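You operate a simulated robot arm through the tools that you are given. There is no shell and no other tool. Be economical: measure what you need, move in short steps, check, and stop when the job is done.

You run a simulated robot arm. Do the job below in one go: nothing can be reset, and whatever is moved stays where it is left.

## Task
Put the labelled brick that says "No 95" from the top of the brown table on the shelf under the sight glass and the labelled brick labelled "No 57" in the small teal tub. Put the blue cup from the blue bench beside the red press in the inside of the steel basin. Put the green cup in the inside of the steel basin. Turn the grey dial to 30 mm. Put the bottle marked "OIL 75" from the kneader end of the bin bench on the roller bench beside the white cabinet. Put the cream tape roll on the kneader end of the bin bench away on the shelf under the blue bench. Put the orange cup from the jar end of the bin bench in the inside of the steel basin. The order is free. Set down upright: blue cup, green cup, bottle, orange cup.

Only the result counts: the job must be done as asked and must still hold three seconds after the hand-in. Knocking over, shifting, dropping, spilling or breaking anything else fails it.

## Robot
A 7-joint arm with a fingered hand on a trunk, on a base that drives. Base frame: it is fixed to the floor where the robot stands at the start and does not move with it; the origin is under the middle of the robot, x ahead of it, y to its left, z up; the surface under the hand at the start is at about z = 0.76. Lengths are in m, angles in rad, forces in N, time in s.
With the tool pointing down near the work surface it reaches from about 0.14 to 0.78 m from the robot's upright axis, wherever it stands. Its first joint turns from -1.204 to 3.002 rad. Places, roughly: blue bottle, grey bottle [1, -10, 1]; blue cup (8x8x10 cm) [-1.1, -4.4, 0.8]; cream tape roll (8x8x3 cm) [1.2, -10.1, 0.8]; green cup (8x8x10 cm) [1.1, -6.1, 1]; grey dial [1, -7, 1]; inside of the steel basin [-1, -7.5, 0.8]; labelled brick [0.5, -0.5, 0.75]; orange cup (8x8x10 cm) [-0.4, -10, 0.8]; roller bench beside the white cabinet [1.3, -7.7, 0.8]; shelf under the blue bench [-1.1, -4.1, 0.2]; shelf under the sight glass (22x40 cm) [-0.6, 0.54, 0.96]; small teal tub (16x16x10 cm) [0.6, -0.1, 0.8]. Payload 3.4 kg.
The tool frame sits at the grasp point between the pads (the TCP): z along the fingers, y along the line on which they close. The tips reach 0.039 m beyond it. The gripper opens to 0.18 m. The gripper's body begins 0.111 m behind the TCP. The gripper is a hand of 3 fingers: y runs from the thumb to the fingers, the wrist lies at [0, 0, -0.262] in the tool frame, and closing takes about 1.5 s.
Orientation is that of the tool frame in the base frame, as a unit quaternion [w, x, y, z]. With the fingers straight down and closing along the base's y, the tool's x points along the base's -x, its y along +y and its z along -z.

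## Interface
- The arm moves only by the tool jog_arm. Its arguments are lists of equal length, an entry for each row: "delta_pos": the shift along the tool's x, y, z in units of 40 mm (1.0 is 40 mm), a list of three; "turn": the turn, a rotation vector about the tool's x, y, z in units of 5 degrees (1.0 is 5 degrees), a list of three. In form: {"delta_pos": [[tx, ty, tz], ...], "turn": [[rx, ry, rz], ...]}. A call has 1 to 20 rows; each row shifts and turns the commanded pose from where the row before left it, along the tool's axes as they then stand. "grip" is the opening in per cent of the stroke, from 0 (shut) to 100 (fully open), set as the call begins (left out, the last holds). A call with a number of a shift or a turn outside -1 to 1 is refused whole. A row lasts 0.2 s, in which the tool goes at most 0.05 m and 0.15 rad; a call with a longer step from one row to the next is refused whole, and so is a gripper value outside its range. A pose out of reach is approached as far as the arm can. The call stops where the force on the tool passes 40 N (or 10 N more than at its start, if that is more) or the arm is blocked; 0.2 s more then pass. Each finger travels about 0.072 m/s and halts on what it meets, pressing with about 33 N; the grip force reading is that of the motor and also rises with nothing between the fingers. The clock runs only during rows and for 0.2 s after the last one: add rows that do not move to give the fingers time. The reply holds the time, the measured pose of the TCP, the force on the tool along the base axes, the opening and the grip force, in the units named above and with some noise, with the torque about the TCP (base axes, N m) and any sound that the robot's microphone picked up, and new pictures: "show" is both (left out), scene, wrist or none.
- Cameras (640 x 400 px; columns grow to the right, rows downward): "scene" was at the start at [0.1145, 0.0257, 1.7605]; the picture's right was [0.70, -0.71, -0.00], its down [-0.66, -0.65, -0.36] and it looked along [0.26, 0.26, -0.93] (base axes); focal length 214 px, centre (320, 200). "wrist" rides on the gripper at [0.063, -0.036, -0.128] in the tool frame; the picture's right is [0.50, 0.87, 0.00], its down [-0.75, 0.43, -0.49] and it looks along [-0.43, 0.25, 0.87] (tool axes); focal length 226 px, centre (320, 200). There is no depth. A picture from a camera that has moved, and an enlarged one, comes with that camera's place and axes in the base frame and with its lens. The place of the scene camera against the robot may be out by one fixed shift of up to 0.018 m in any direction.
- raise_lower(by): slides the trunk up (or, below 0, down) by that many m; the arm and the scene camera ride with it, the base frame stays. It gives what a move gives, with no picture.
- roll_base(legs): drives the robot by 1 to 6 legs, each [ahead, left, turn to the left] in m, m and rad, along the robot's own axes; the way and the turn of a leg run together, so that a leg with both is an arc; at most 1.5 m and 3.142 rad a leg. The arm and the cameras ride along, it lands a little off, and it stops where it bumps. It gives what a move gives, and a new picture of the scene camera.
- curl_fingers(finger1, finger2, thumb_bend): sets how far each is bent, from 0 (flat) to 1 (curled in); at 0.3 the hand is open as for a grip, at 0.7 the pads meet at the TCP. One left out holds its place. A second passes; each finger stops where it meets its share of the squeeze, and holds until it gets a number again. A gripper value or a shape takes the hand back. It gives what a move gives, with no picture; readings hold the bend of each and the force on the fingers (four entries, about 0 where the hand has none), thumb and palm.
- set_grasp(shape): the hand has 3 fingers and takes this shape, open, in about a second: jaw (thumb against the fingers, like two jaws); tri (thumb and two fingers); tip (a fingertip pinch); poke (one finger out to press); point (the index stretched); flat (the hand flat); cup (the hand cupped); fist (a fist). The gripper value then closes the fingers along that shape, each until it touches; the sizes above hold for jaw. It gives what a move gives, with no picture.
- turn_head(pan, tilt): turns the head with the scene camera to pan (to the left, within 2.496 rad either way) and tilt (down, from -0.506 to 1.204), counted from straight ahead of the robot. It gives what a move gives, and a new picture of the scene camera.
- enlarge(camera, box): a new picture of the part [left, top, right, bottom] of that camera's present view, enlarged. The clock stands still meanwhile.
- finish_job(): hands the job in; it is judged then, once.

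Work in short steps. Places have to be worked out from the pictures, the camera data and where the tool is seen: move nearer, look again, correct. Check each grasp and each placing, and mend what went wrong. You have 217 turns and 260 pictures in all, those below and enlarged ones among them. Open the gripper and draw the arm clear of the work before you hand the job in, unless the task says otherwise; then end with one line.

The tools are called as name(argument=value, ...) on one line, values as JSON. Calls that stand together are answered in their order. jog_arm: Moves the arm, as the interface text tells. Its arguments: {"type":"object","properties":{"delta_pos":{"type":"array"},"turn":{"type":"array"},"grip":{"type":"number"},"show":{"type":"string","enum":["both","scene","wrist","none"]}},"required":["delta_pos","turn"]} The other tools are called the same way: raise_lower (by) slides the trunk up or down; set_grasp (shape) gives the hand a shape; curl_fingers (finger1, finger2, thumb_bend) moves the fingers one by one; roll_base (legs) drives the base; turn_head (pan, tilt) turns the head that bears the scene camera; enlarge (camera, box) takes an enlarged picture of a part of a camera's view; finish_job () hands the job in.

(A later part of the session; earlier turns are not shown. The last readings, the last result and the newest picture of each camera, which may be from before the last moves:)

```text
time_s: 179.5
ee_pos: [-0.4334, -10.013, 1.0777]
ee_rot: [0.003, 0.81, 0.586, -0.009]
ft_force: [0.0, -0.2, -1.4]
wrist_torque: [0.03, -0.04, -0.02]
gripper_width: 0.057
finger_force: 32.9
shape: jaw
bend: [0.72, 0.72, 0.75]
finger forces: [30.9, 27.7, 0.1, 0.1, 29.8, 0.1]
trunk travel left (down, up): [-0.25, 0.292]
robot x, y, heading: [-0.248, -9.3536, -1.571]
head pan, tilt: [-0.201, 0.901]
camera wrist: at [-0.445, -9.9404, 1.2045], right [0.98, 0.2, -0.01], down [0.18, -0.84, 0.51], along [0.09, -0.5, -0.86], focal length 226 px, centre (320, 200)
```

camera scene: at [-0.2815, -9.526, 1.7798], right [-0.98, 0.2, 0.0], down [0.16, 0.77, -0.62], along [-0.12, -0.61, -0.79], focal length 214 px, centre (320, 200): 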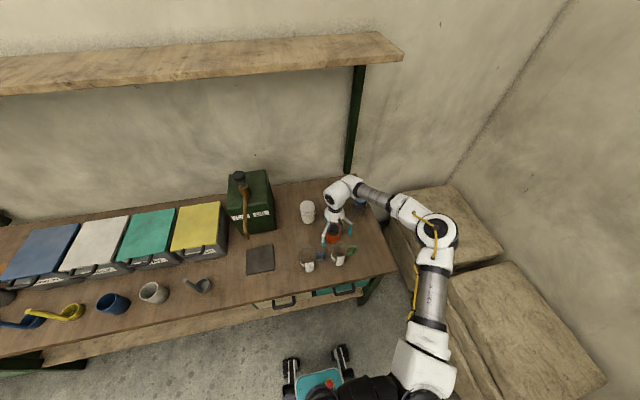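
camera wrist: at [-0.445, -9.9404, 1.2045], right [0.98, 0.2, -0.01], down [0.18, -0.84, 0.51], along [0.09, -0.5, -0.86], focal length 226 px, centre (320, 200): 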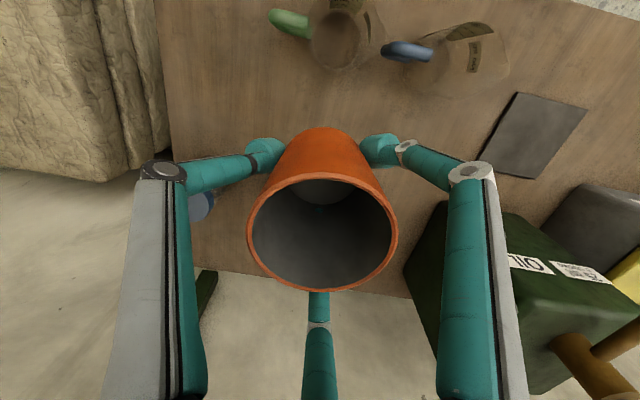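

The orange cup is held. I back away from the bench, return up the room, and turn to face the basin bench again.

roll_base(legs=[[-0.6, 0, 0], [-1.18, 0.35, 0], [0, 0, -1.57]])

turn_head(pan=0.0, tilt=0.75)

```text
time_s: 192.5
ee_pos: [-0.5234, -7.4035, 1.0772]
ee_rot: [-0.003, 0.987, -0.162, -0.01]
ft_force: [0.7, -0.3, -0.8]
wrist_torque: [0.05, -0.01, 0.03]
gripper_width: 0.0567
finger_force: 33.0
shape: jaw
bend: [0.72, 0.72, 0.75]
finger forces: [30.7, 27.6, 0.0, 0.0, 29.8, 0.1]
trunk travel left (down, up): [-0.25, 0.292]
robot x, y, heading: [0.1275, -7.5889, 3.139]
head pan, tilt: [-0.201, 0.901]
camera scene: at [-0.0419, -7.5747, 1.7797], right [0.21, 0.98, 0.0], down [0.77, -0.17, -0.62], along [-0.6, 0.13, -0.79], focal length 214 px, centre (320, 200)
```

scene: 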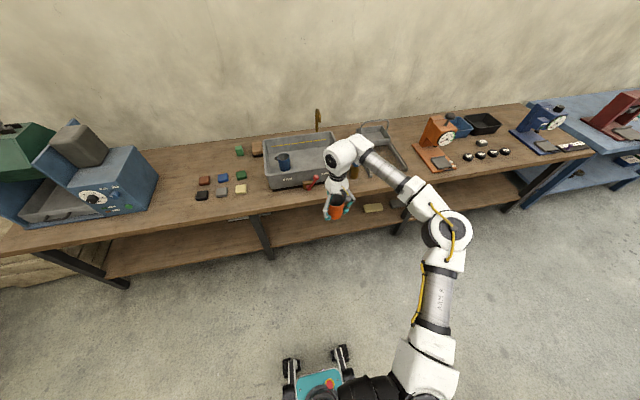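

```text
time_s: 193.2
ee_pos: [-0.521, -7.4057, 1.0819]
ee_rot: [-0.004, 0.987, -0.161, -0.011]
ft_force: [-0.2, 0.9, -1.7]
wrist_torque: [-0.02, -0.02, 0.02]
gripper_width: 0.0566
finger_force: 33.5
shape: jaw
bend: [0.72, 0.72, 0.75]
finger forces: [30.8, 27.7, 0.1, 0.1, 29.8, 0.0]
trunk travel left (down, up): [-0.25, 0.292]
robot x, y, heading: [0.1281, -7.5958, 3.129]
head pan, tilt: [0.0, 0.75]
camera scene: at [-0.051, -7.5893, 1.7916], right [0.01, 1.0, 0.0], down [0.69, -0.01, -0.73], along [-0.73, 0.0, -0.69], focal length 214 px, centre (320, 200)
```

scene: 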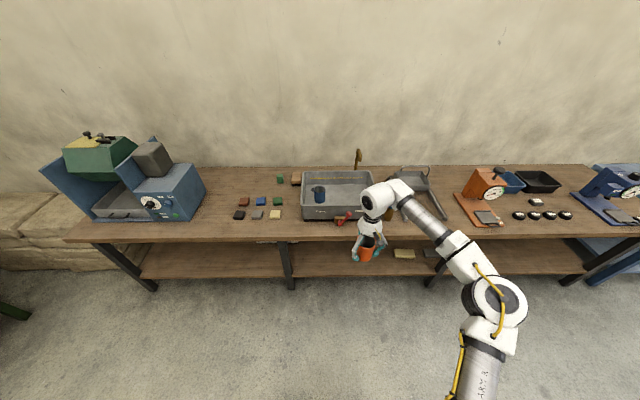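

I'll set the orange cup on the right part of the basin, around (-1.10, -7.35). I turn the hand 30° and shift right now, in free space, then roll forward.

jog_arm(delta_pos=[[-0.24, -0.71, 0], [-0.24, -0.71, 0], [0, 0, 0], [0, 0, 0], [0, 0, 0], [0, 0, 0], [0, 0, 0], [0, 0, 0]], turn=[[0, 0, 0], [0, 0, 0], [0, 0, 1], [0, 0, 1], [0, 0, 1], [0, 0, 1], [0, 0, 1], [0, 0, 1]], show="none")

roll_base(legs=[[0.57, 0, 0.01]])

enlarge(camera="wrist", box=[0, 0, 640, 400])

```text
time_s: 195.0
ee_pos: [-0.5208, -7.3467, 1.0811]
ee_rot: [-0.002, 0.911, -0.413, -0.013]
ft_force: [-0.6, -0.6, -1.5]
wrist_torque: [0.02, 0.0, 0.0]
gripper_width: 0.0567
finger_force: 32.9
shape: jaw
bend: [0.72, 0.72, 0.75]
finger forces: [30.9, 27.6, 0.0, 0.1, 29.7, 0.1]
trunk travel left (down, up): [-0.25, 0.292]
robot x, y, heading: [0.1277, -7.5911, 3.138]
head pan, tilt: [0.0, 0.75]
```

```text
time_s: 198.3
ee_pos: [-1.084, -7.3512, 1.0838]
ee_rot: [-0.003, 0.914, -0.406, -0.011]
ft_force: [37.2, 1.0, -1.4]
wrist_torque: [-0.02, 0.41, -0.75]
gripper_width: 0.0588
finger_force: 32.7
shape: jaw
bend: [0.72, 0.72, 0.73]
finger forces: [30.2, 80.0, 0.0, 0.0, 36.1, 0.1]
trunk travel left (down, up): [-0.25, 0.292]
robot x, y, heading: [-0.4366, -7.5926, -3.138]
head pan, tilt: [0.0, 0.75]
camera scene: at [-0.6052, -7.5869, 1.7929], right [0.0, 1.0, -0.01], down [0.68, 0.0, -0.73], along [-0.73, 0.0, -0.68], focal length 214 px, centre (320, 200)
```

scene: 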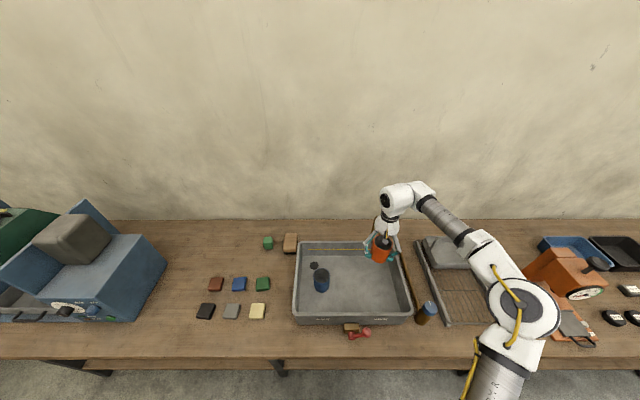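

```text
1.00 times, centred on (320, 200) of wrist (not enlarged: the box is as wide or as high as the picture)
camera zoom: at [-1.0115, -7.3757, 1.2098], right [-0.31, -0.95, -0.01], down [-0.82, 0.26, 0.51], along [-0.48, 0.16, -0.86], focal length 226 px, centre (320, 200)
```

zoom: 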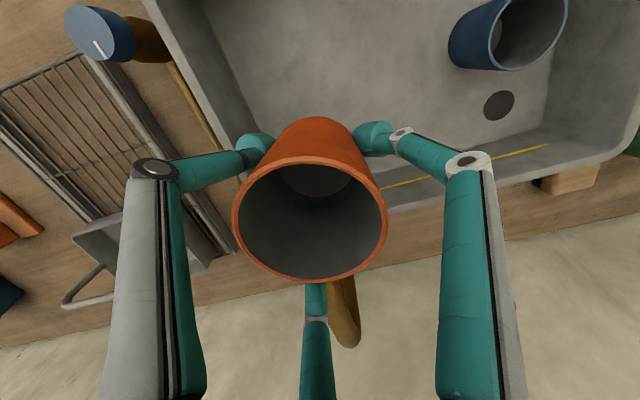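

The far finger is pushing the faucet at about 37 N. I pull back 5 cm at once and check the faucet.

jog_arm(delta_pos=[[0.5, -0.55, 0], [0.5, -0.55, 0], [0, 0, 0]], turn=[[0, 0, 0], [0, 0, 0], [0, 0, 0]])

enlarge(camera="scene", box=[280, 190, 440, 330])

```text
time_s: 199.1
ee_pos: [-1.0302, -7.3562, 1.0798]
ee_rot: [-0.006, 0.914, -0.407, -0.009]
ft_force: [0.6, 0.0, -1.3]
wrist_torque: [0.0, 0.02, 0.0]
gripper_width: 0.0565
finger_force: 32.6
shape: jaw
bend: [0.72, 0.72, 0.74]
finger forces: [34.3, 31.5, 0.1, 0.1, 31.0, 0.0]
trunk travel left (down, up): [-0.25, 0.292]
robot x, y, heading: [-0.4393, -7.594, -3.139]
head pan, tilt: [0.0, 0.75]
camera scene: at [-0.6194, -7.5885, 1.7912], right [0.0, 1.0, 0.0], down [0.69, 0.0, -0.73], along [-0.73, 0.0, -0.69], focal length 214 px, centre (320, 200)
camera wrist: at [-0.9583, -7.3812, 1.207], right [-0.31, -0.95, -0.01], down [-0.82, 0.26, 0.51], along [-0.48, 0.17, -0.86], focal length 226 px, centre (320, 200)
```

scene: 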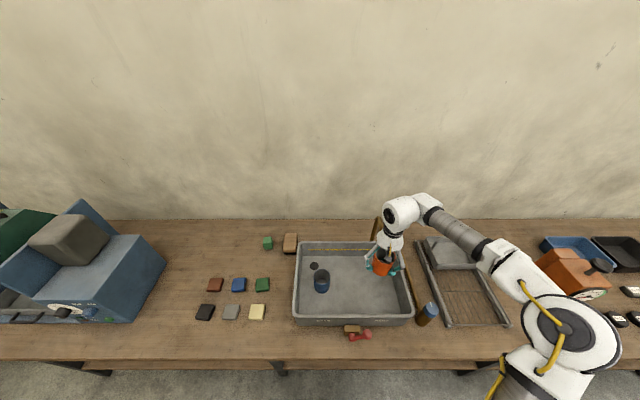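
wrist: 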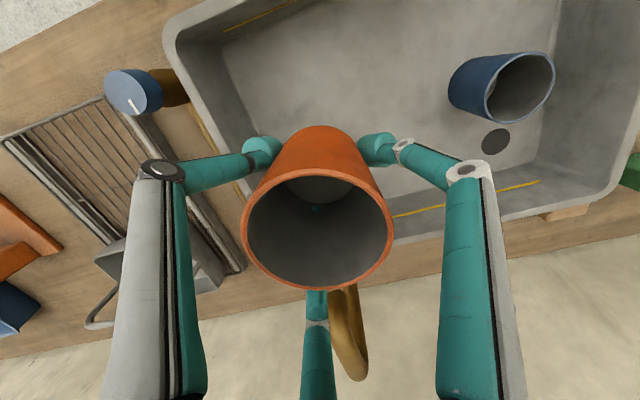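

```text
2.86 times, centred on (360, 260) of scene
camera zoom: at [-0.6194, -7.5885, 1.7912], right [0.0, 1.0, 0.0], down [0.69, 0.0, -0.73], along [-0.73, 0.0, -0.69], focal length 613 px, centre (206, 29)
```

zoom: 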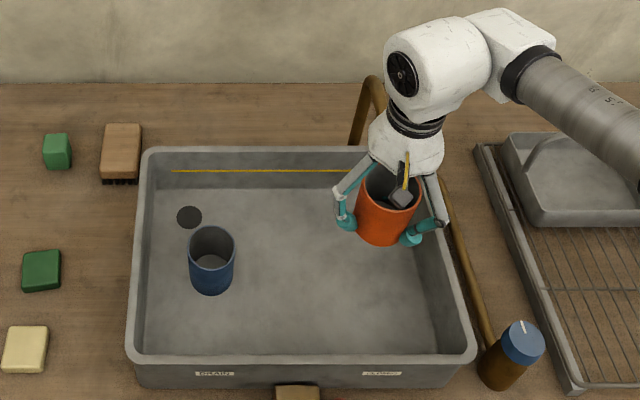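

The cup is still firmly held and the faucet looks unchanged. I set the orange cup down here, at about (-1.02, -7.365), well clear of the spout.

jog_arm(delta_pos=[[0.33, 0, 0.3], [0, 0, 0.9], [0, 0, 0.9], [0, 0, 0.9], [0, 0, 0.9], [0, 0, 0.4]], turn=[[0, 0, 0], [0, 0, 0], [0, 0, 0], [0, 0, 0], [0, 0, 0], [0, 0, 0]], show="wrist")

enlarge(camera="scene", box=[280, 190, 440, 330])

```text
time_s: 200.5
ee_pos: [-1.021, -7.3609, 0.909]
ee_rot: [-0.006, 0.914, -0.406, -0.01]
ft_force: [-1.0, -0.2, -1.3]
wrist_torque: [0.03, -0.03, -0.01]
gripper_width: 0.0562
finger_force: 32.9
shape: jaw
bend: [0.72, 0.72, 0.74]
finger forces: [34.4, 31.5, 0.0, 0.0, 31.0, 0.0]
trunk travel left (down, up): [-0.25, 0.292]
robot x, y, heading: [-0.4357, -7.5881, -3.137]
head pan, tilt: [0.0, 0.75]
camera wrist: at [-0.9483, -7.3866, 1.0353], right [-0.31, -0.95, -0.01], down [-0.82, 0.26, 0.51], along [-0.48, 0.17, -0.86], focal length 226 px, centre (320, 200)
```

wrist: 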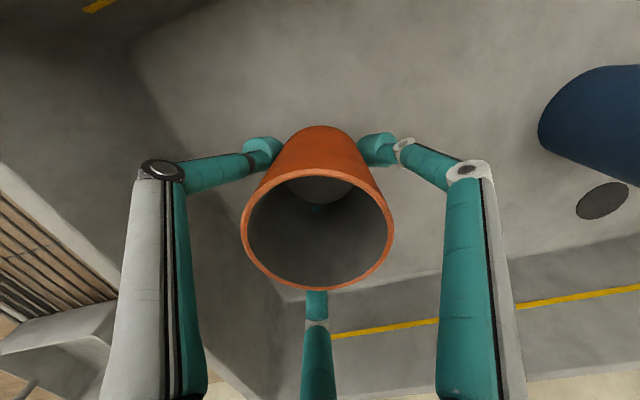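

```text
2.86 times, centred on (360, 260) of scene
camera zoom: at [-0.6172, -7.5881, 1.7917], right [0.0, 1.0, 0.0], down [0.69, 0.0, -0.73], along [-0.73, 0.0, -0.69], focal length 613 px, centre (206, 29)
```

zoom: 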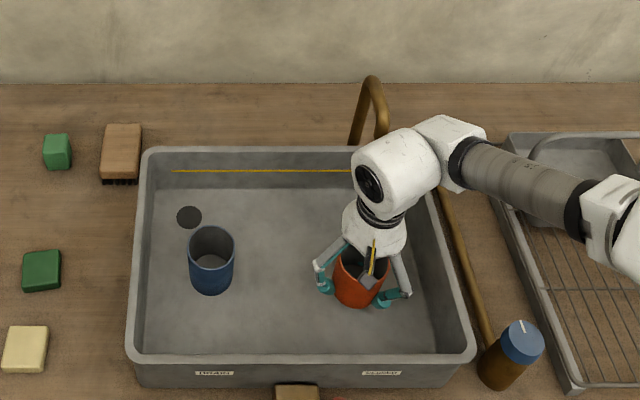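

There's plenty of room. I creep down to the floor.

jog_arm(delta_pos=[[0, 0, 0.25], [0, 0, 0.2], [0, 0, 0.1], [0, 0, 0.08], [0, 0, 0.08], [0, 0, 0]], turn=[[0, 0, 0], [0, 0, 0], [0, 0, 0], [0, 0, 0], [0, 0, 0], [0, 0, 0]], show="none")

```text
time_s: 201.9
ee_pos: [-1.0209, -7.3621, 0.8822]
ee_rot: [-0.005, 0.914, -0.406, -0.013]
ft_force: [-0.6, 4.0, 19.1]
wrist_torque: [0.16, -0.2, 0.07]
gripper_width: 0.057
finger_force: 33.2
shape: jaw
bend: [0.72, 0.72, 0.74]
finger forces: [34.2, 31.8, 0.0, 0.0, 33.9, 0.0]
trunk travel left (down, up): [-0.25, 0.292]
robot x, y, heading: [-0.4393, -7.5876, -3.141]
head pan, tilt: [0.0, 0.75]
```

It touches down at z = 0.882 as expected. I ease up 1 mm, open in two stages, and lift clear.

jog_arm(delta_pos=[[0, 0, -0.03], [0, 0, 0], [0, 0, 0], [0, 0, 0]], turn=[[0, 0, 0], [0, 0, 0], [0, 0, 0], [0, 0, 0]], grip=58, show="none")

jog_arm(delta_pos=[[0, 0, -0.2], [0, 0, 0], [0, 0, 0], [0, 0, -0.4], [0, 0, -0.8], [0, 0, -1], [0, 0, -1], [0, 0, -1], [0, 0, -1]], turn=[[0, 0, 0], [0, 0, 0], [0, 0, 0], [0, 0, 0], [0, 0, 0], [0, 0, 0], [0, 0, 0], [0, 0, 0], [0, 0, 0]], grip=72, show="wrist")

```text
time_s: 202.9
ee_pos: [-1.0209, -7.3613, 0.8809]
ee_rot: [-0.005, 0.914, -0.407, -0.01]
ft_force: [0.6, 0.5, 1.1]
wrist_torque: [0.0, 0.04, -0.01]
gripper_width: 0.1037
finger_force: 0.1
shape: jaw
bend: [0.7, 0.7, 0.69]
finger forces: [0.1, 0.0, 0.1, 0.0, 0.0, 0.0]
trunk travel left (down, up): [-0.25, 0.292]
robot x, y, heading: [-0.4392, -7.5882, -3.141]
head pan, tilt: [0.0, 0.75]
```

```text
time_s: 204.9
ee_pos: [-1.0171, -7.3676, 1.0984]
ee_rot: [-0.006, 0.913, -0.408, -0.011]
ft_force: [0.9, 0.3, -0.5]
wrist_torque: [0.04, -0.01, -0.04]
gripper_width: 0.1292
finger_force: 0.0
shape: jaw
bend: [0.62, 0.62, 0.62]
finger forces: [0.0, 0.0, 0.0, 0.0, 0.1, 0.0]
trunk travel left (down, up): [-0.25, 0.292]
robot x, y, heading: [-0.4394, -7.5864, -3.14]
head pan, tilt: [0.0, 0.75]
camera wrist: at [-0.945, -7.3931, 1.2246], right [-0.31, -0.95, -0.01], down [-0.82, 0.26, 0.51], along [-0.48, 0.17, -0.86], focal length 226 px, centre (320, 200)
```

wrist: 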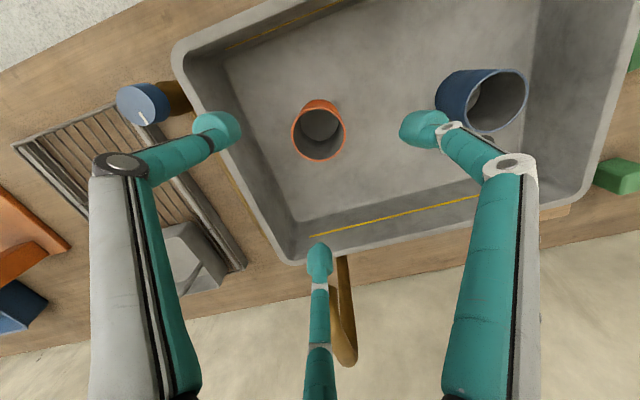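

Both cups stand upright in the basin. Next is the green cup on the other side: I back off, turn to face +x and look.

turn_head(pan=0.0, tilt=0.5)

roll_base(legs=[[-0.4, 0, 0], [0, -0.6, 0], [0, 0, 3.14]])

```text
time_s: 205.6
ee_pos: [-1.0175, -7.3677, 1.0971]
ee_rot: [-0.005, 0.913, -0.407, -0.01]
ft_force: [0.0, 0.2, 0.1]
wrist_torque: [0.02, -0.01, 0.02]
gripper_width: 0.1291
finger_force: 0.0
shape: jaw
bend: [0.62, 0.62, 0.62]
finger forces: [0.0, 0.0, 0.0, 0.0, 0.0, 0.0]
trunk travel left (down, up): [-0.25, 0.292]
robot x, y, heading: [-0.437, -7.5896, -3.146]
head pan, tilt: [0.0, 0.499]
camera scene: at [-0.6243, -7.5885, 1.8137], right [0.0, 1.0, 0.0], down [0.48, 0.0, -0.88], along [-0.88, 0.0, -0.48], focal length 214 px, centre (320, 200)
```

scene: 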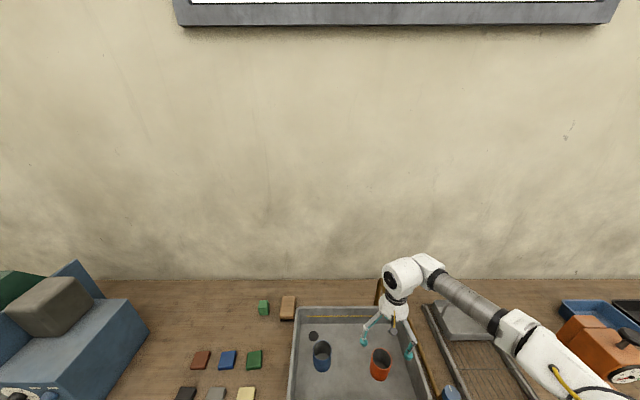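

```text
time_s: 218.3
ee_pos: [0.5198, -7.2497, 1.0966]
ee_rot: [0.01, 0.439, 0.899, -0.006]
ft_force: [0.0, 1.1, -0.1]
wrist_torque: [0.0, 0.04, 0.02]
gripper_width: 0.1295
finger_force: 0.1
shape: jaw
bend: [0.62, 0.62, 0.62]
finger forces: [0.1, 0.0, 0.0, 0.1, 0.0, 0.1]
trunk travel left (down, up): [-0.25, 0.292]
robot x, y, heading: [-0.0406, -6.9885, -0.069]
head pan, tilt: [0.0, 0.499]
camera scene: at [0.1243, -7.0134, 1.8137], right [-0.07, -1.0, 0.0], down [-0.48, 0.04, -0.88], along [0.87, -0.06, -0.48], focal length 214 px, centre (320, 200)
```

scene: 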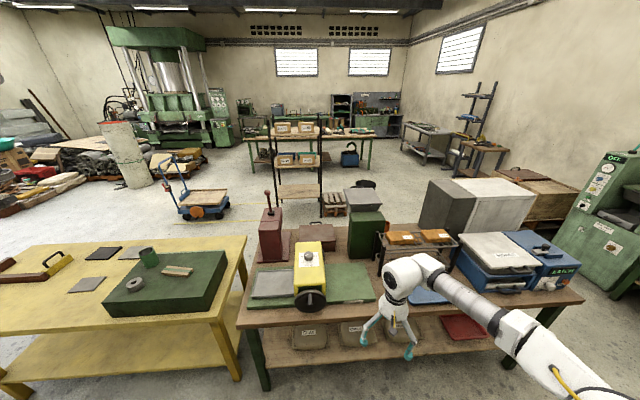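

I zoom on this side's benches to find the green cup and the grey dial.

enlarge(camera="scene", box=[80, 220, 260, 330])

enlarge(camera="scene", box=[230, 190, 430, 320])

enlarge(camera="scene", box=[400, 160, 620, 310])

```text
3.56 times, centred on (170, 275) of scene
camera zoom: at [0.1243, -7.0134, 1.8137], right [-0.07, -1.0, 0.0], down [-0.48, 0.04, -0.88], along [0.87, -0.06, -0.48], focal length 763 px, centre (853, -67)
```

zoom: 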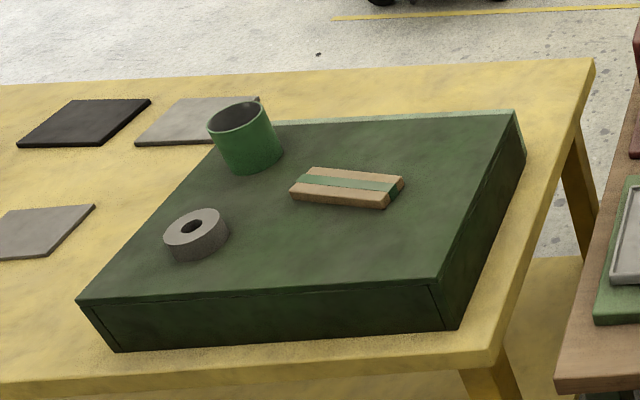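

```text
3.08 times, centred on (330, 255) of scene
camera zoom: at [0.1243, -7.0134, 1.8137], right [-0.07, -1.0, 0.0], down [-0.48, 0.04, -0.88], along [0.87, -0.06, -0.48], focal length 660 px, centre (289, 31)
```

zoom: 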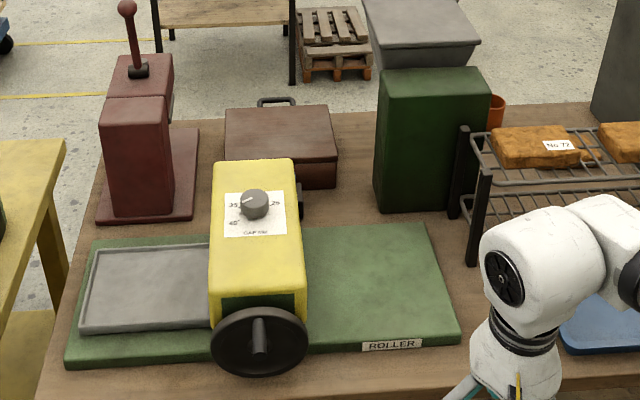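

```text
2.67 times, centred on (510, 235) of scene
camera zoom: at [0.1243, -7.0134, 1.8137], right [-0.07, -1.0, 0.0], down [-0.48, 0.04, -0.88], along [0.87, -0.06, -0.48], focal length 572 px, centre (-187, 107)
```

zoom: 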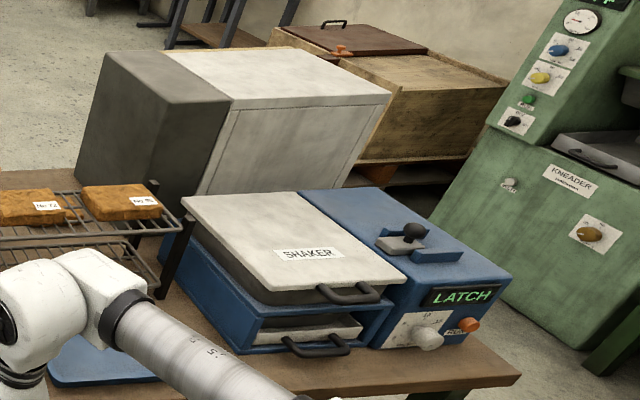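

The grey dial sits on top of the yellow roller, a "GAP mm" scale. The green cup stands on the dark green block on the yellow bench. I raise the hand, strafe left, straighten and approach the cup.

jog_arm(delta_pos=[[0, 0, -1], [0, 0, -1], [0, 0, -1]], turn=[[0, 0, 0], [0, 0, 0], [0, 0, 0]], show="none")

roll_base(legs=[[0, 0, 0.069], [0, 1.06, 0], [0.25, 0, 0]])

turn_head(pan=0.0, tilt=0.75)

```text
time_s: 219.1
ee_pos: [0.516, -7.242, 1.2208]
ee_rot: [0.011, 0.44, 0.898, -0.007]
ft_force: [0.1, 0.2, -0.4]
wrist_torque: [0.0, 0.01, 0.01]
gripper_width: 0.1292
finger_force: 0.1
shape: jaw
bend: [0.62, 0.62, 0.62]
finger forces: [0.0, 0.0, 0.0, 0.1, 0.1, 0.0]
trunk travel left (down, up): [-0.25, 0.292]
robot x, y, heading: [-0.0407, -6.9846, -0.075]
head pan, tilt: [0.0, 0.499]
```

```text
time_s: 226.4
ee_pos: [0.7872, -6.1587, 1.2188]
ee_rot: [0.011, 0.405, 0.914, -0.005]
ft_force: [0.1, -0.6, 0.4]
wrist_torque: [0.03, 0.0, -0.03]
gripper_width: 0.1292
finger_force: 0.1
shape: jaw
bend: [0.62, 0.62, 0.62]
finger forces: [0.1, 0.1, 0.0, 0.1, 0.0, 0.1]
trunk travel left (down, up): [-0.25, 0.292]
robot x, y, heading: [0.2063, -5.9427, 0.008]
head pan, tilt: [0.0, 0.499]
camera scene: at [0.3788, -5.9551, 1.8137], right [0.01, -1.0, 0.0], down [-0.48, 0.0, -0.88], along [0.88, 0.01, -0.48], focal length 214 px, centre (320, 200)
```

scene: 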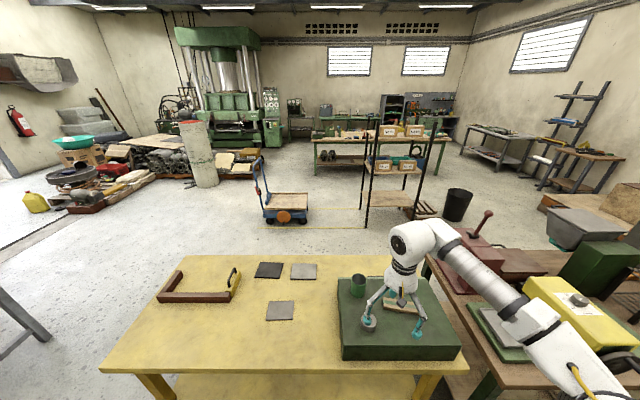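

```text
time_s: 227.1
ee_pos: [0.7832, -6.1577, 1.2212]
ee_rot: [0.014, 0.405, 0.914, -0.007]
ft_force: [0.7, 0.4, 0.9]
wrist_torque: [0.05, -0.03, -0.01]
gripper_width: 0.1293
finger_force: 0.0
shape: jaw
bend: [0.62, 0.62, 0.62]
finger forces: [0.0, 0.0, 0.0, 0.0, 0.0, 0.0]
trunk travel left (down, up): [-0.25, 0.292]
robot x, y, heading: [0.2085, -5.9449, 0.012]
head pan, tilt: [0.0, 0.75]
camera scene: at [0.3693, -5.9518, 1.7919], right [0.01, -1.0, 0.0], down [-0.68, 0.0, -0.73], along [0.73, 0.01, -0.68], focal length 214 px, centre (320, 200)
```

scene: 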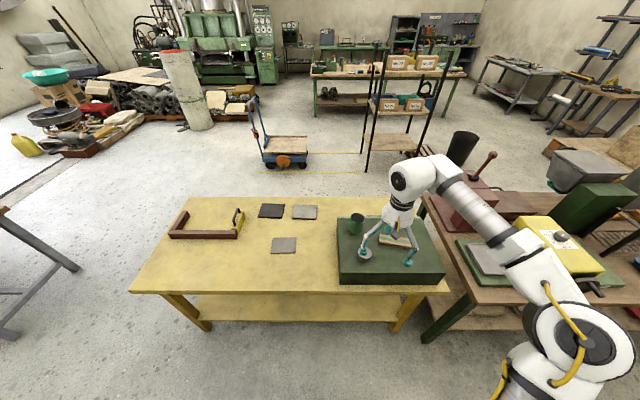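

The cup is around (1.07, -6.12) with its rim near z = 1.02. I roll forward 0.26 m and use the wrist camera.

roll_base(legs=[[0.26, 0, 0]])

enlarge(camera="wrist", box=[0, 0, 640, 400])

```text
time_s: 229.0
ee_pos: [1.0464, -6.1598, 1.2193]
ee_rot: [0.011, 0.405, 0.914, -0.004]
ft_force: [1.3, -0.2, 0.3]
wrist_torque: [0.0, 0.02, -0.01]
gripper_width: 0.1295
finger_force: 0.1
shape: jaw
bend: [0.62, 0.62, 0.62]
finger forces: [0.0, 0.0, 0.0, 0.0, 0.0, 0.0]
trunk travel left (down, up): [-0.25, 0.292]
robot x, y, heading: [0.4726, -5.9418, 0.008]
head pan, tilt: [0.0, 0.75]
camera scene: at [0.6328, -5.9607, 1.7917], right [0.01, -1.0, -0.01], down [-0.68, 0.0, -0.73], along [0.73, 0.01, -0.68], focal length 214 px, centre (320, 200)
```

scene: 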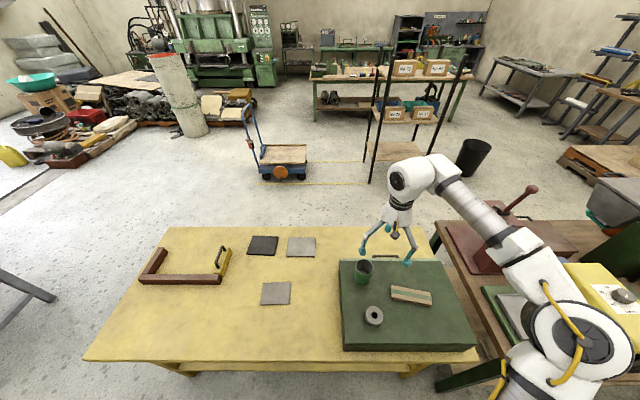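

```text
1.00 times, centred on (320, 200) of wrist (not enlarged: the box is as wide or as high as the picture)
camera zoom: at [0.9772, -6.1365, 1.3461], right [0.31, 0.95, -0.01], down [0.82, -0.26, 0.51], along [0.48, -0.17, -0.86], focal length 226 px, centre (320, 200)
```

zoom: 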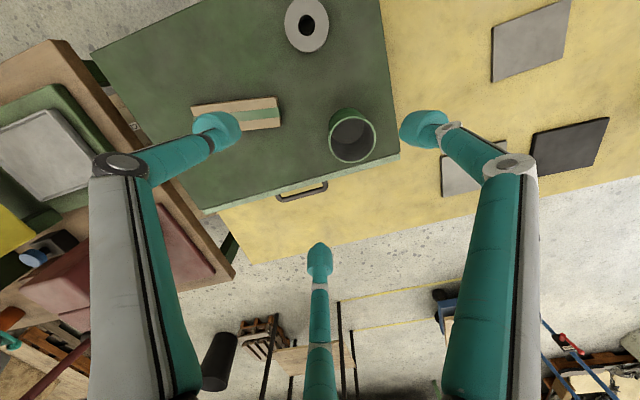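

The wrist view gives the cup at (1.077, -6.123), rim 1.024, block top about 0.92. I centre and descend to about z = 0.99.

jog_arm(delta_pos=[[0.08, 0.6, 0], [0.08, 0.6, 0], [0, 0, 1], [0, 0, 1], [0, 0, 1], [0, 0, 1], [0, 0, 1], [0, 0, 0.7]], turn=[[0, 0, 0], [0, 0, 0], [0, 0, 0], [0, 0, 0], [0, 0, 0], [0, 0, 0], [0, 0, 0], [0, 0, 0]], show="wrist")

```text
time_s: 230.8
ee_pos: [1.0735, -6.1301, 0.988]
ee_rot: [0.014, 0.405, 0.914, -0.007]
ft_force: [-0.5, 0.6, -0.4]
wrist_torque: [-0.05, 0.0, 0.01]
gripper_width: 0.1294
finger_force: 0.0
shape: jaw
bend: [0.62, 0.62, 0.62]
finger forces: [0.0, 0.0, 0.0, 0.0, 0.1, 0.1]
out of reach, approached as far as the arm can: row 2
trunk travel left (down, up): [-0.25, 0.292]
robot x, y, heading: [0.4704, -5.9434, 0.004]
head pan, tilt: [0.0, 0.75]
camera wrist: at [1.0034, -6.1059, 1.1152], right [0.31, 0.95, -0.02], down [0.82, -0.25, 0.52], along [0.49, -0.17, -0.86], focal length 226 px, centre (320, 200)
```

wrist: 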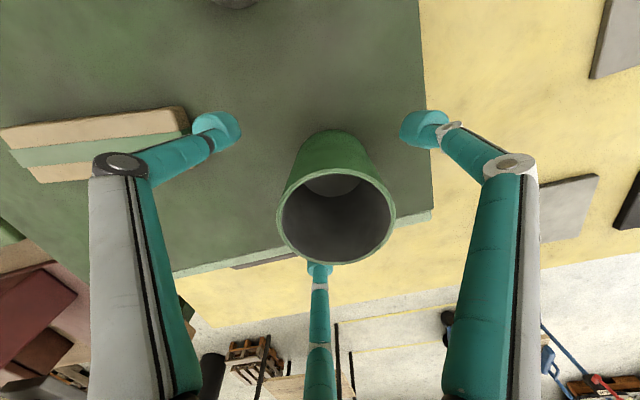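

It's nearly centred. One finger hangs just past the block's far edge, so I stay a bit higher (TCP ≈ 0.965), shift 8 mm, and close.

jog_arm(delta_pos=[[0.1, 0.17, 0.2], [0, 0, 0.38], [0, 0, 0]], turn=[[0, 0, 0], [0, 0, 0], [0, 0, 0]], show="wrist")

```text
time_s: 231.6
ee_pos: [1.0753, -6.1234, 0.9656]
ee_rot: [0.014, 0.405, 0.914, -0.007]
ft_force: [0.1, 0.3, -0.3]
wrist_torque: [-0.04, 0.02, -0.03]
gripper_width: 0.1295
finger_force: 0.1
shape: jaw
bend: [0.62, 0.62, 0.62]
finger forces: [0.1, 0.0, 0.1, 0.0, 0.0, 0.1]
trunk travel left (down, up): [-0.25, 0.292]
robot x, y, heading: [0.4694, -5.9409, 0.009]
head pan, tilt: [0.0, 0.75]
camera wrist: at [1.0054, -6.0989, 1.0922], right [0.31, 0.95, -0.02], down [0.82, -0.25, 0.52], along [0.49, -0.17, -0.86], focal length 226 px, centre (320, 200)
```

wrist: 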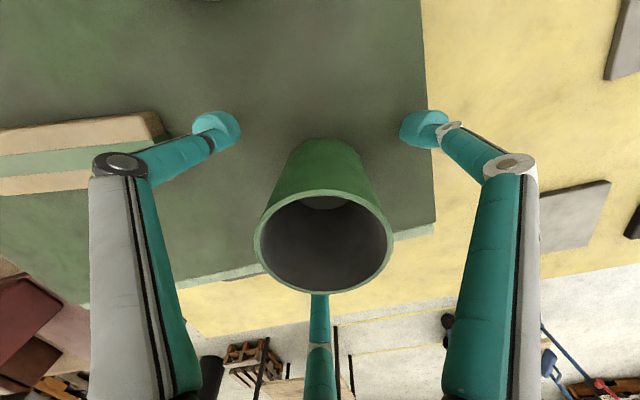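

Good. I close and lift.

jog_arm(delta_pos=[[0, 0, 0], [0, 0, 0], [0, 0, 0], [0, 0, 0], [0, 0, 0], [0, 0, 0], [0, 0, -0.4], [0, 0, -0.7], [0, 0, -1], [0, 0, -1], [0, 0, -1]], turn=[[0, 0, 0], [0, 0, 0], [0, 0, 0], [0, 0, 0], [0, 0, 0], [0, 0, 0], [0, 0, 0], [0, 0, 0], [0, 0, 0], [0, 0, 0], [0, 0, 0]], grip=0, show="wrist")

```text
time_s: 234.0
ee_pos: [1.0722, -6.1165, 1.1305]
ee_rot: [0.014, 0.405, 0.914, -0.007]
ft_force: [-0.5, -0.4, -1.3]
wrist_torque: [0.01, -0.04, -0.03]
gripper_width: 0.0565
finger_force: 32.9
shape: jaw
bend: [0.72, 0.72, 0.75]
finger forces: [31.0, 29.6, 0.1, 0.0, 28.4, 0.1]
trunk travel left (down, up): [-0.25, 0.292]
robot x, y, heading: [0.4739, -5.9397, 0.006]
head pan, tilt: [0.0, 0.75]
camera wrist: at [1.0026, -6.0918, 1.257], right [0.31, 0.95, -0.02], down [0.82, -0.25, 0.52], along [0.49, -0.17, -0.86], focal length 226 px, centre (320, 200)
```

wrist: 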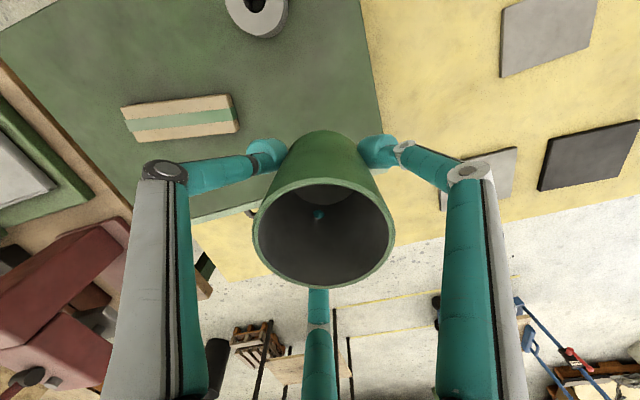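

The green cup is held (grip offset about 50 mm). I back away, turn round and go back to the basin, turning the hand 65° for the gap between the two cups.

roll_base(legs=[[-0.55, 0, 0], [0, 0, 3.136], [0, 1.5, 0], [0, 0.21, 0]])

jog_arm(delta_pos=[[0, 0, 0], [0, 0, 0], [0, 0, 0], [0, 0, 0], [0, 0, 0], [0, 0, 0], [0, 0, 0], [0, 0, 0], [0, 0, 0], [0, 0, 0], [0, 0, 0], [0, 0, 0], [0, 0, 0]], turn=[[0, 0, -1], [0, 0, -1], [0, 0, -1], [0, 0, -1], [0, 0, -1], [0, 0, -1], [0, 0, -1], [0, 0, -1], [0, 0, -1], [0, 0, -1], [0, 0, -1], [0, 0, -1], [0, 0, -1]], show="wrist")

```text
time_s: 252.8
ee_pos: [-0.6131, -7.4974, 1.1302]
ee_rot: [-0.005, 0.922, -0.387, -0.015]
ft_force: [0.1, -0.3, -1.3]
wrist_torque: [-0.07, -0.03, 0.01]
gripper_width: 0.0558
finger_force: 33.4
shape: jaw
bend: [0.72, 0.72, 0.75]
finger forces: [30.9, 29.2, 0.0, 0.1, 28.1, 0.1]
trunk travel left (down, up): [-0.25, 0.292]
robot x, y, heading: [-0.0064, -7.6546, -3.091]
head pan, tilt: [0.0, 0.75]
camera scene: at [-0.1849, -7.6574, 1.7917], right [-0.05, 1.0, 0.0], down [0.68, 0.03, -0.73], along [-0.73, -0.04, -0.68], focal length 214 px, centre (320, 200)
```

scene: 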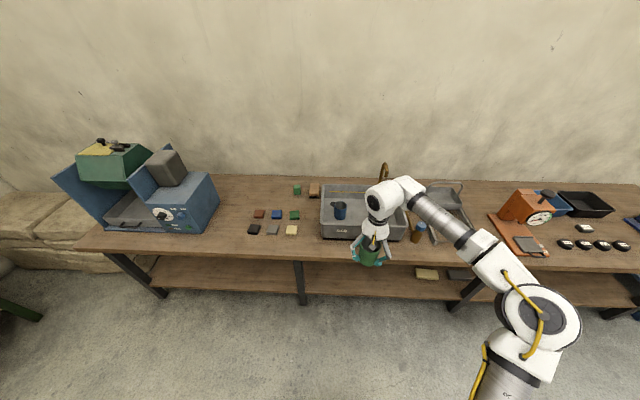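

```text
time_s: 255.6
ee_pos: [-0.6099, -7.5011, 1.1331]
ee_rot: [-0.013, 0.985, 0.17, -0.01]
ft_force: [0.2, 1.1, -0.7]
wrist_torque: [-0.01, 0.0, -0.03]
gripper_width: 0.0559
finger_force: 33.3
shape: jaw
bend: [0.72, 0.72, 0.75]
finger forces: [31.0, 29.4, 0.0, 0.0, 28.1, 0.0]
trunk travel left (down, up): [-0.25, 0.292]
robot x, y, heading: [-0.0071, -7.6523, -3.097]
head pan, tilt: [0.0, 0.75]
camera wrist: at [-0.5587, -7.4505, 1.2607], right [0.76, -0.65, -0.03], down [-0.55, -0.67, 0.49], along [-0.34, -0.35, -0.87], focal length 226 px, centre (320, 200)
```

wrist: 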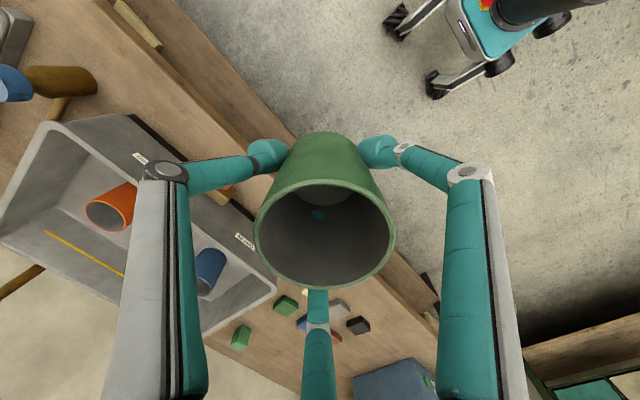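

The finger directions are right. I straighten the base and roll forward 0.48 m.

roll_base(legs=[[0, 0, -0.045], [0.48, 0, 0]])

enlarge(camera="wrist", box=[0, 0, 640, 400])

enlarge(camera="scene", box=[290, 190, 470, 330])

```text
time_s: 258.9
ee_pos: [-1.0872, -7.4822, 1.1326]
ee_rot: [-0.015, 0.989, 0.15, -0.009]
ft_force: [-0.6, 0.2, -1.5]
wrist_torque: [0.01, 0.01, -0.03]
gripper_width: 0.0557
finger_force: 33.1
shape: jaw
bend: [0.72, 0.72, 0.75]
finger forces: [31.1, 29.3, 0.1, 0.1, 28.2, 0.1]
trunk travel left (down, up): [-0.25, 0.292]
robot x, y, heading: [-0.4907, -7.6526, -3.131]
head pan, tilt: [0.0, 0.75]
camera scene: at [-0.668, -7.6544, 1.7917], right [-0.01, 1.0, 0.0], down [0.69, 0.0, -0.73], along [-0.73, -0.01, -0.69], focal length 214 px, centre (320, 200)
```

scene: 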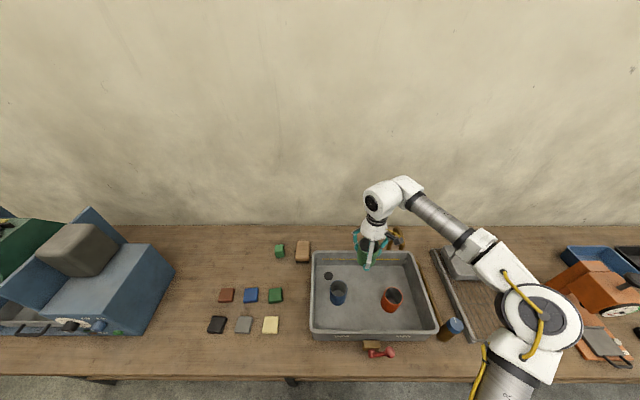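

```text
1.00 times, centred on (320, 200) of wrist (not enlarged: the box is as wide or as high as the picture)
camera zoom: at [-1.0333, -7.4327, 1.2607], right [0.73, -0.68, -0.03], down [-0.58, -0.65, 0.49], along [-0.35, -0.34, -0.87], focal length 226 px, centre (320, 200)
```

zoom: 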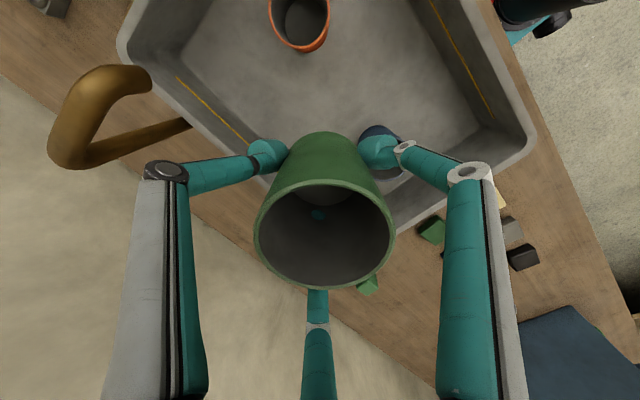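

```text
2.86 times, centred on (380, 260) of scene
camera zoom: at [-0.668, -7.6544, 1.7917], right [-0.01, 1.0, 0.0], down [0.69, 0.0, -0.73], along [-0.73, -0.01, -0.69], focal length 613 px, centre (149, 29)
```

zoom: 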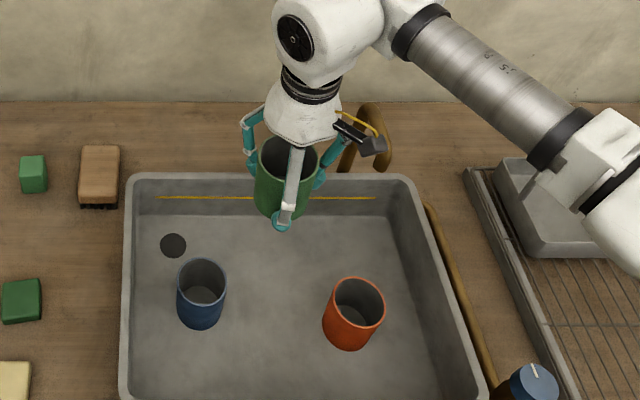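

The projection shows green landing between the two, about 12 cm from each. I nudge 12 mm back and right and descend.

jog_arm(delta_pos=[[-0.2, -0.38, 0], [0, 0, 0.95], [0, 0, 0.95], [0, 0, 0.95], [0, 0, 0.95], [0, 0, 0.95], [0, 0, 0.7]], turn=[[0, 0, 0], [0, 0, 0], [0, 0, 0], [0, 0, 0], [0, 0, 0], [0, 0, 0], [0, 0, 0]], show="none")

enlarge(camera="scene", box=[290, 220, 450, 330])

```text
time_s: 260.5
ee_pos: [-1.1012, -7.4681, 0.9165]
ee_rot: [-0.016, 0.989, 0.149, -0.011]
ft_force: [-1.0, -0.6, -1.5]
wrist_torque: [0.05, -0.01, -0.01]
gripper_width: 0.0553
finger_force: 33.1
shape: jaw
bend: [0.72, 0.72, 0.75]
finger forces: [31.0, 29.3, 0.0, 0.1, 28.0, 0.1]
trunk travel left (down, up): [-0.25, 0.292]
robot x, y, heading: [-0.4889, -7.6534, -3.133]
head pan, tilt: [0.0, 0.75]
```

```text
3.64 times, centred on (370, 275) of scene
camera zoom: at [-0.6685, -7.6536, 1.7916], right [-0.01, 1.0, 0.0], down [0.69, 0.0, -0.73], along [-0.73, -0.01, -0.69], focal length 780 px, centre (138, -73)
```

zoom: 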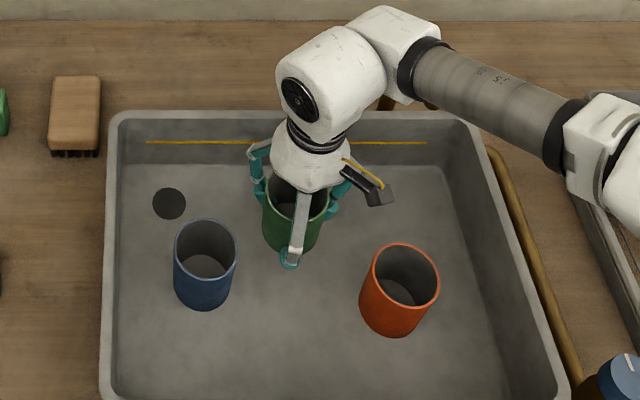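

There's plenty of space around. I creep down.

jog_arm(delta_pos=[[0, 0, 0.25], [0, 0, 0.2], [0, 0, 0.1], [0, 0, 0.1], [0, 0, 0]], turn=[[0, 0, 0], [0, 0, 0], [0, 0, 0], [0, 0, 0], [0, 0, 0]], show="none")

```text
time_s: 261.7
ee_pos: [-1.1025, -7.4654, 0.8928]
ee_rot: [-0.016, 0.989, 0.15, -0.01]
ft_force: [-0.3, -0.5, -1.9]
wrist_torque: [0.04, 0.01, 0.02]
gripper_width: 0.0556
finger_force: 32.8
shape: jaw
bend: [0.72, 0.72, 0.75]
finger forces: [31.0, 29.2, 0.0, 0.1, 28.0, 0.1]
trunk travel left (down, up): [-0.25, 0.292]
robot x, y, heading: [-0.4898, -7.6538, -3.13]
head pan, tilt: [0.0, 0.75]
```

No contact yet. I go a little further.

jog_arm(delta_pos=[[0, 0, 0.08], [0, 0, 0.08], [0, 0, 0.08], [0, 0, 0]], turn=[[0, 0, 0], [0, 0, 0], [0, 0, 0], [0, 0, 0]], show="none")

```text
time_s: 262.7
ee_pos: [-1.1017, -7.4668, 0.8856]
ee_rot: [-0.017, 0.989, 0.149, -0.014]
ft_force: [-0.2, 2.1, 29.0]
wrist_torque: [-0.06, -0.09, 0.07]
gripper_width: 0.0567
finger_force: 33.1
shape: jaw
bend: [0.72, 0.73, 0.75]
finger forces: [34.8, 32.3, 0.1, 0.1, 33.1, 0.0]
trunk travel left (down, up): [-0.25, 0.292]
robot x, y, heading: [-0.4897, -7.6502, -3.135]
head pan, tilt: [0.0, 0.75]
```

It's on the floor. I release in two stages and lift clear.

jog_arm(delta_pos=[[0, 0, -0.05], [0, 0, 0], [0, 0, 0], [0, 0, 0]], turn=[[0, 0, 0], [0, 0, 0], [0, 0, 0], [0, 0, 0]], grip=58, show="none")

jog_arm(delta_pos=[[0, 0, -0.2], [0, 0, 0], [0, 0, 0], [0, 0, -0.4], [0, 0, -0.8], [0, 0, -1], [0, 0, -1], [0, 0, -1], [0, 0, -1], [0, 0, -1]], turn=[[0, 0, 0], [0, 0, 0], [0, 0, 0], [0, 0, 0], [0, 0, 0], [0, 0, 0], [0, 0, 0], [0, 0, 0], [0, 0, 0], [0, 0, 0]], grip=66, show="scene")

enlarge(camera="scene", box=[290, 220, 450, 350])

```text
time_s: 263.7
ee_pos: [-1.102, -7.4652, 0.8845]
ee_rot: [-0.016, 0.989, 0.15, -0.01]
ft_force: [0.7, 0.0, 0.7]
wrist_torque: [-0.01, 0.0, 0.02]
gripper_width: 0.1037
finger_force: 0.1
shape: jaw
bend: [0.7, 0.7, 0.69]
finger forces: [0.1, 0.0, 0.0, 0.0, 0.0, 0.1]
trunk travel left (down, up): [-0.25, 0.292]
robot x, y, heading: [-0.4909, -7.6536, -3.137]
head pan, tilt: [0.0, 0.75]
```

```text
time_s: 265.9
ee_pos: [-1.096, -7.4719, 1.138]
ee_rot: [-0.016, 0.989, 0.148, -0.011]
ft_force: [0.0, -0.3, 0.5]
wrist_torque: [0.0, 0.02, -0.03]
gripper_width: 0.1184
finger_force: 0.0
shape: jaw
bend: [0.65, 0.65, 0.65]
finger forces: [0.0, 0.1, 0.0, 0.0, 0.0, 0.1]
trunk travel left (down, up): [-0.25, 0.292]
robot x, y, heading: [-0.4861, -7.6539, -3.133]
head pan, tilt: [0.0, 0.75]
camera scene: at [-0.6661, -7.6543, 1.7919], right [-0.01, 1.0, 0.0], down [0.68, 0.0, -0.73], along [-0.73, -0.01, -0.68], focal length 214 px, centre (320, 200)
```

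scene: 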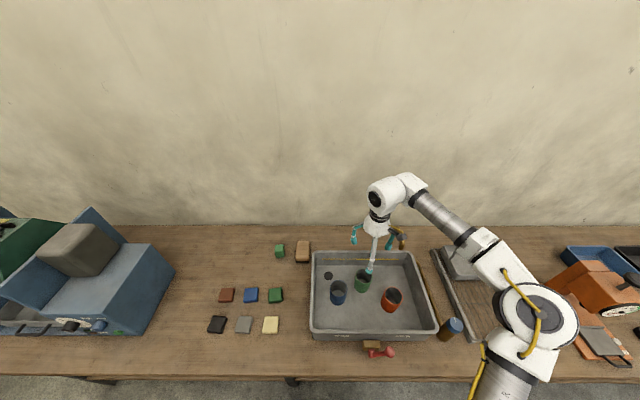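

```text
3.08 times, centred on (370, 285) of scene
camera zoom: at [-0.6661, -7.6543, 1.7919], right [-0.01, 1.0, 0.0], down [0.68, 0.0, -0.73], along [-0.73, -0.01, -0.68], focal length 660 px, centre (166, -62)
```

zoom: 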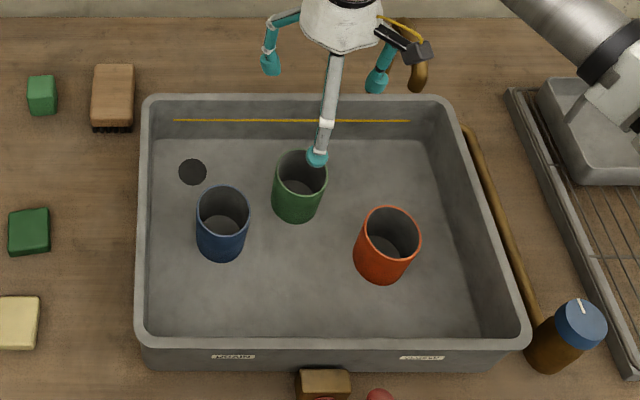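

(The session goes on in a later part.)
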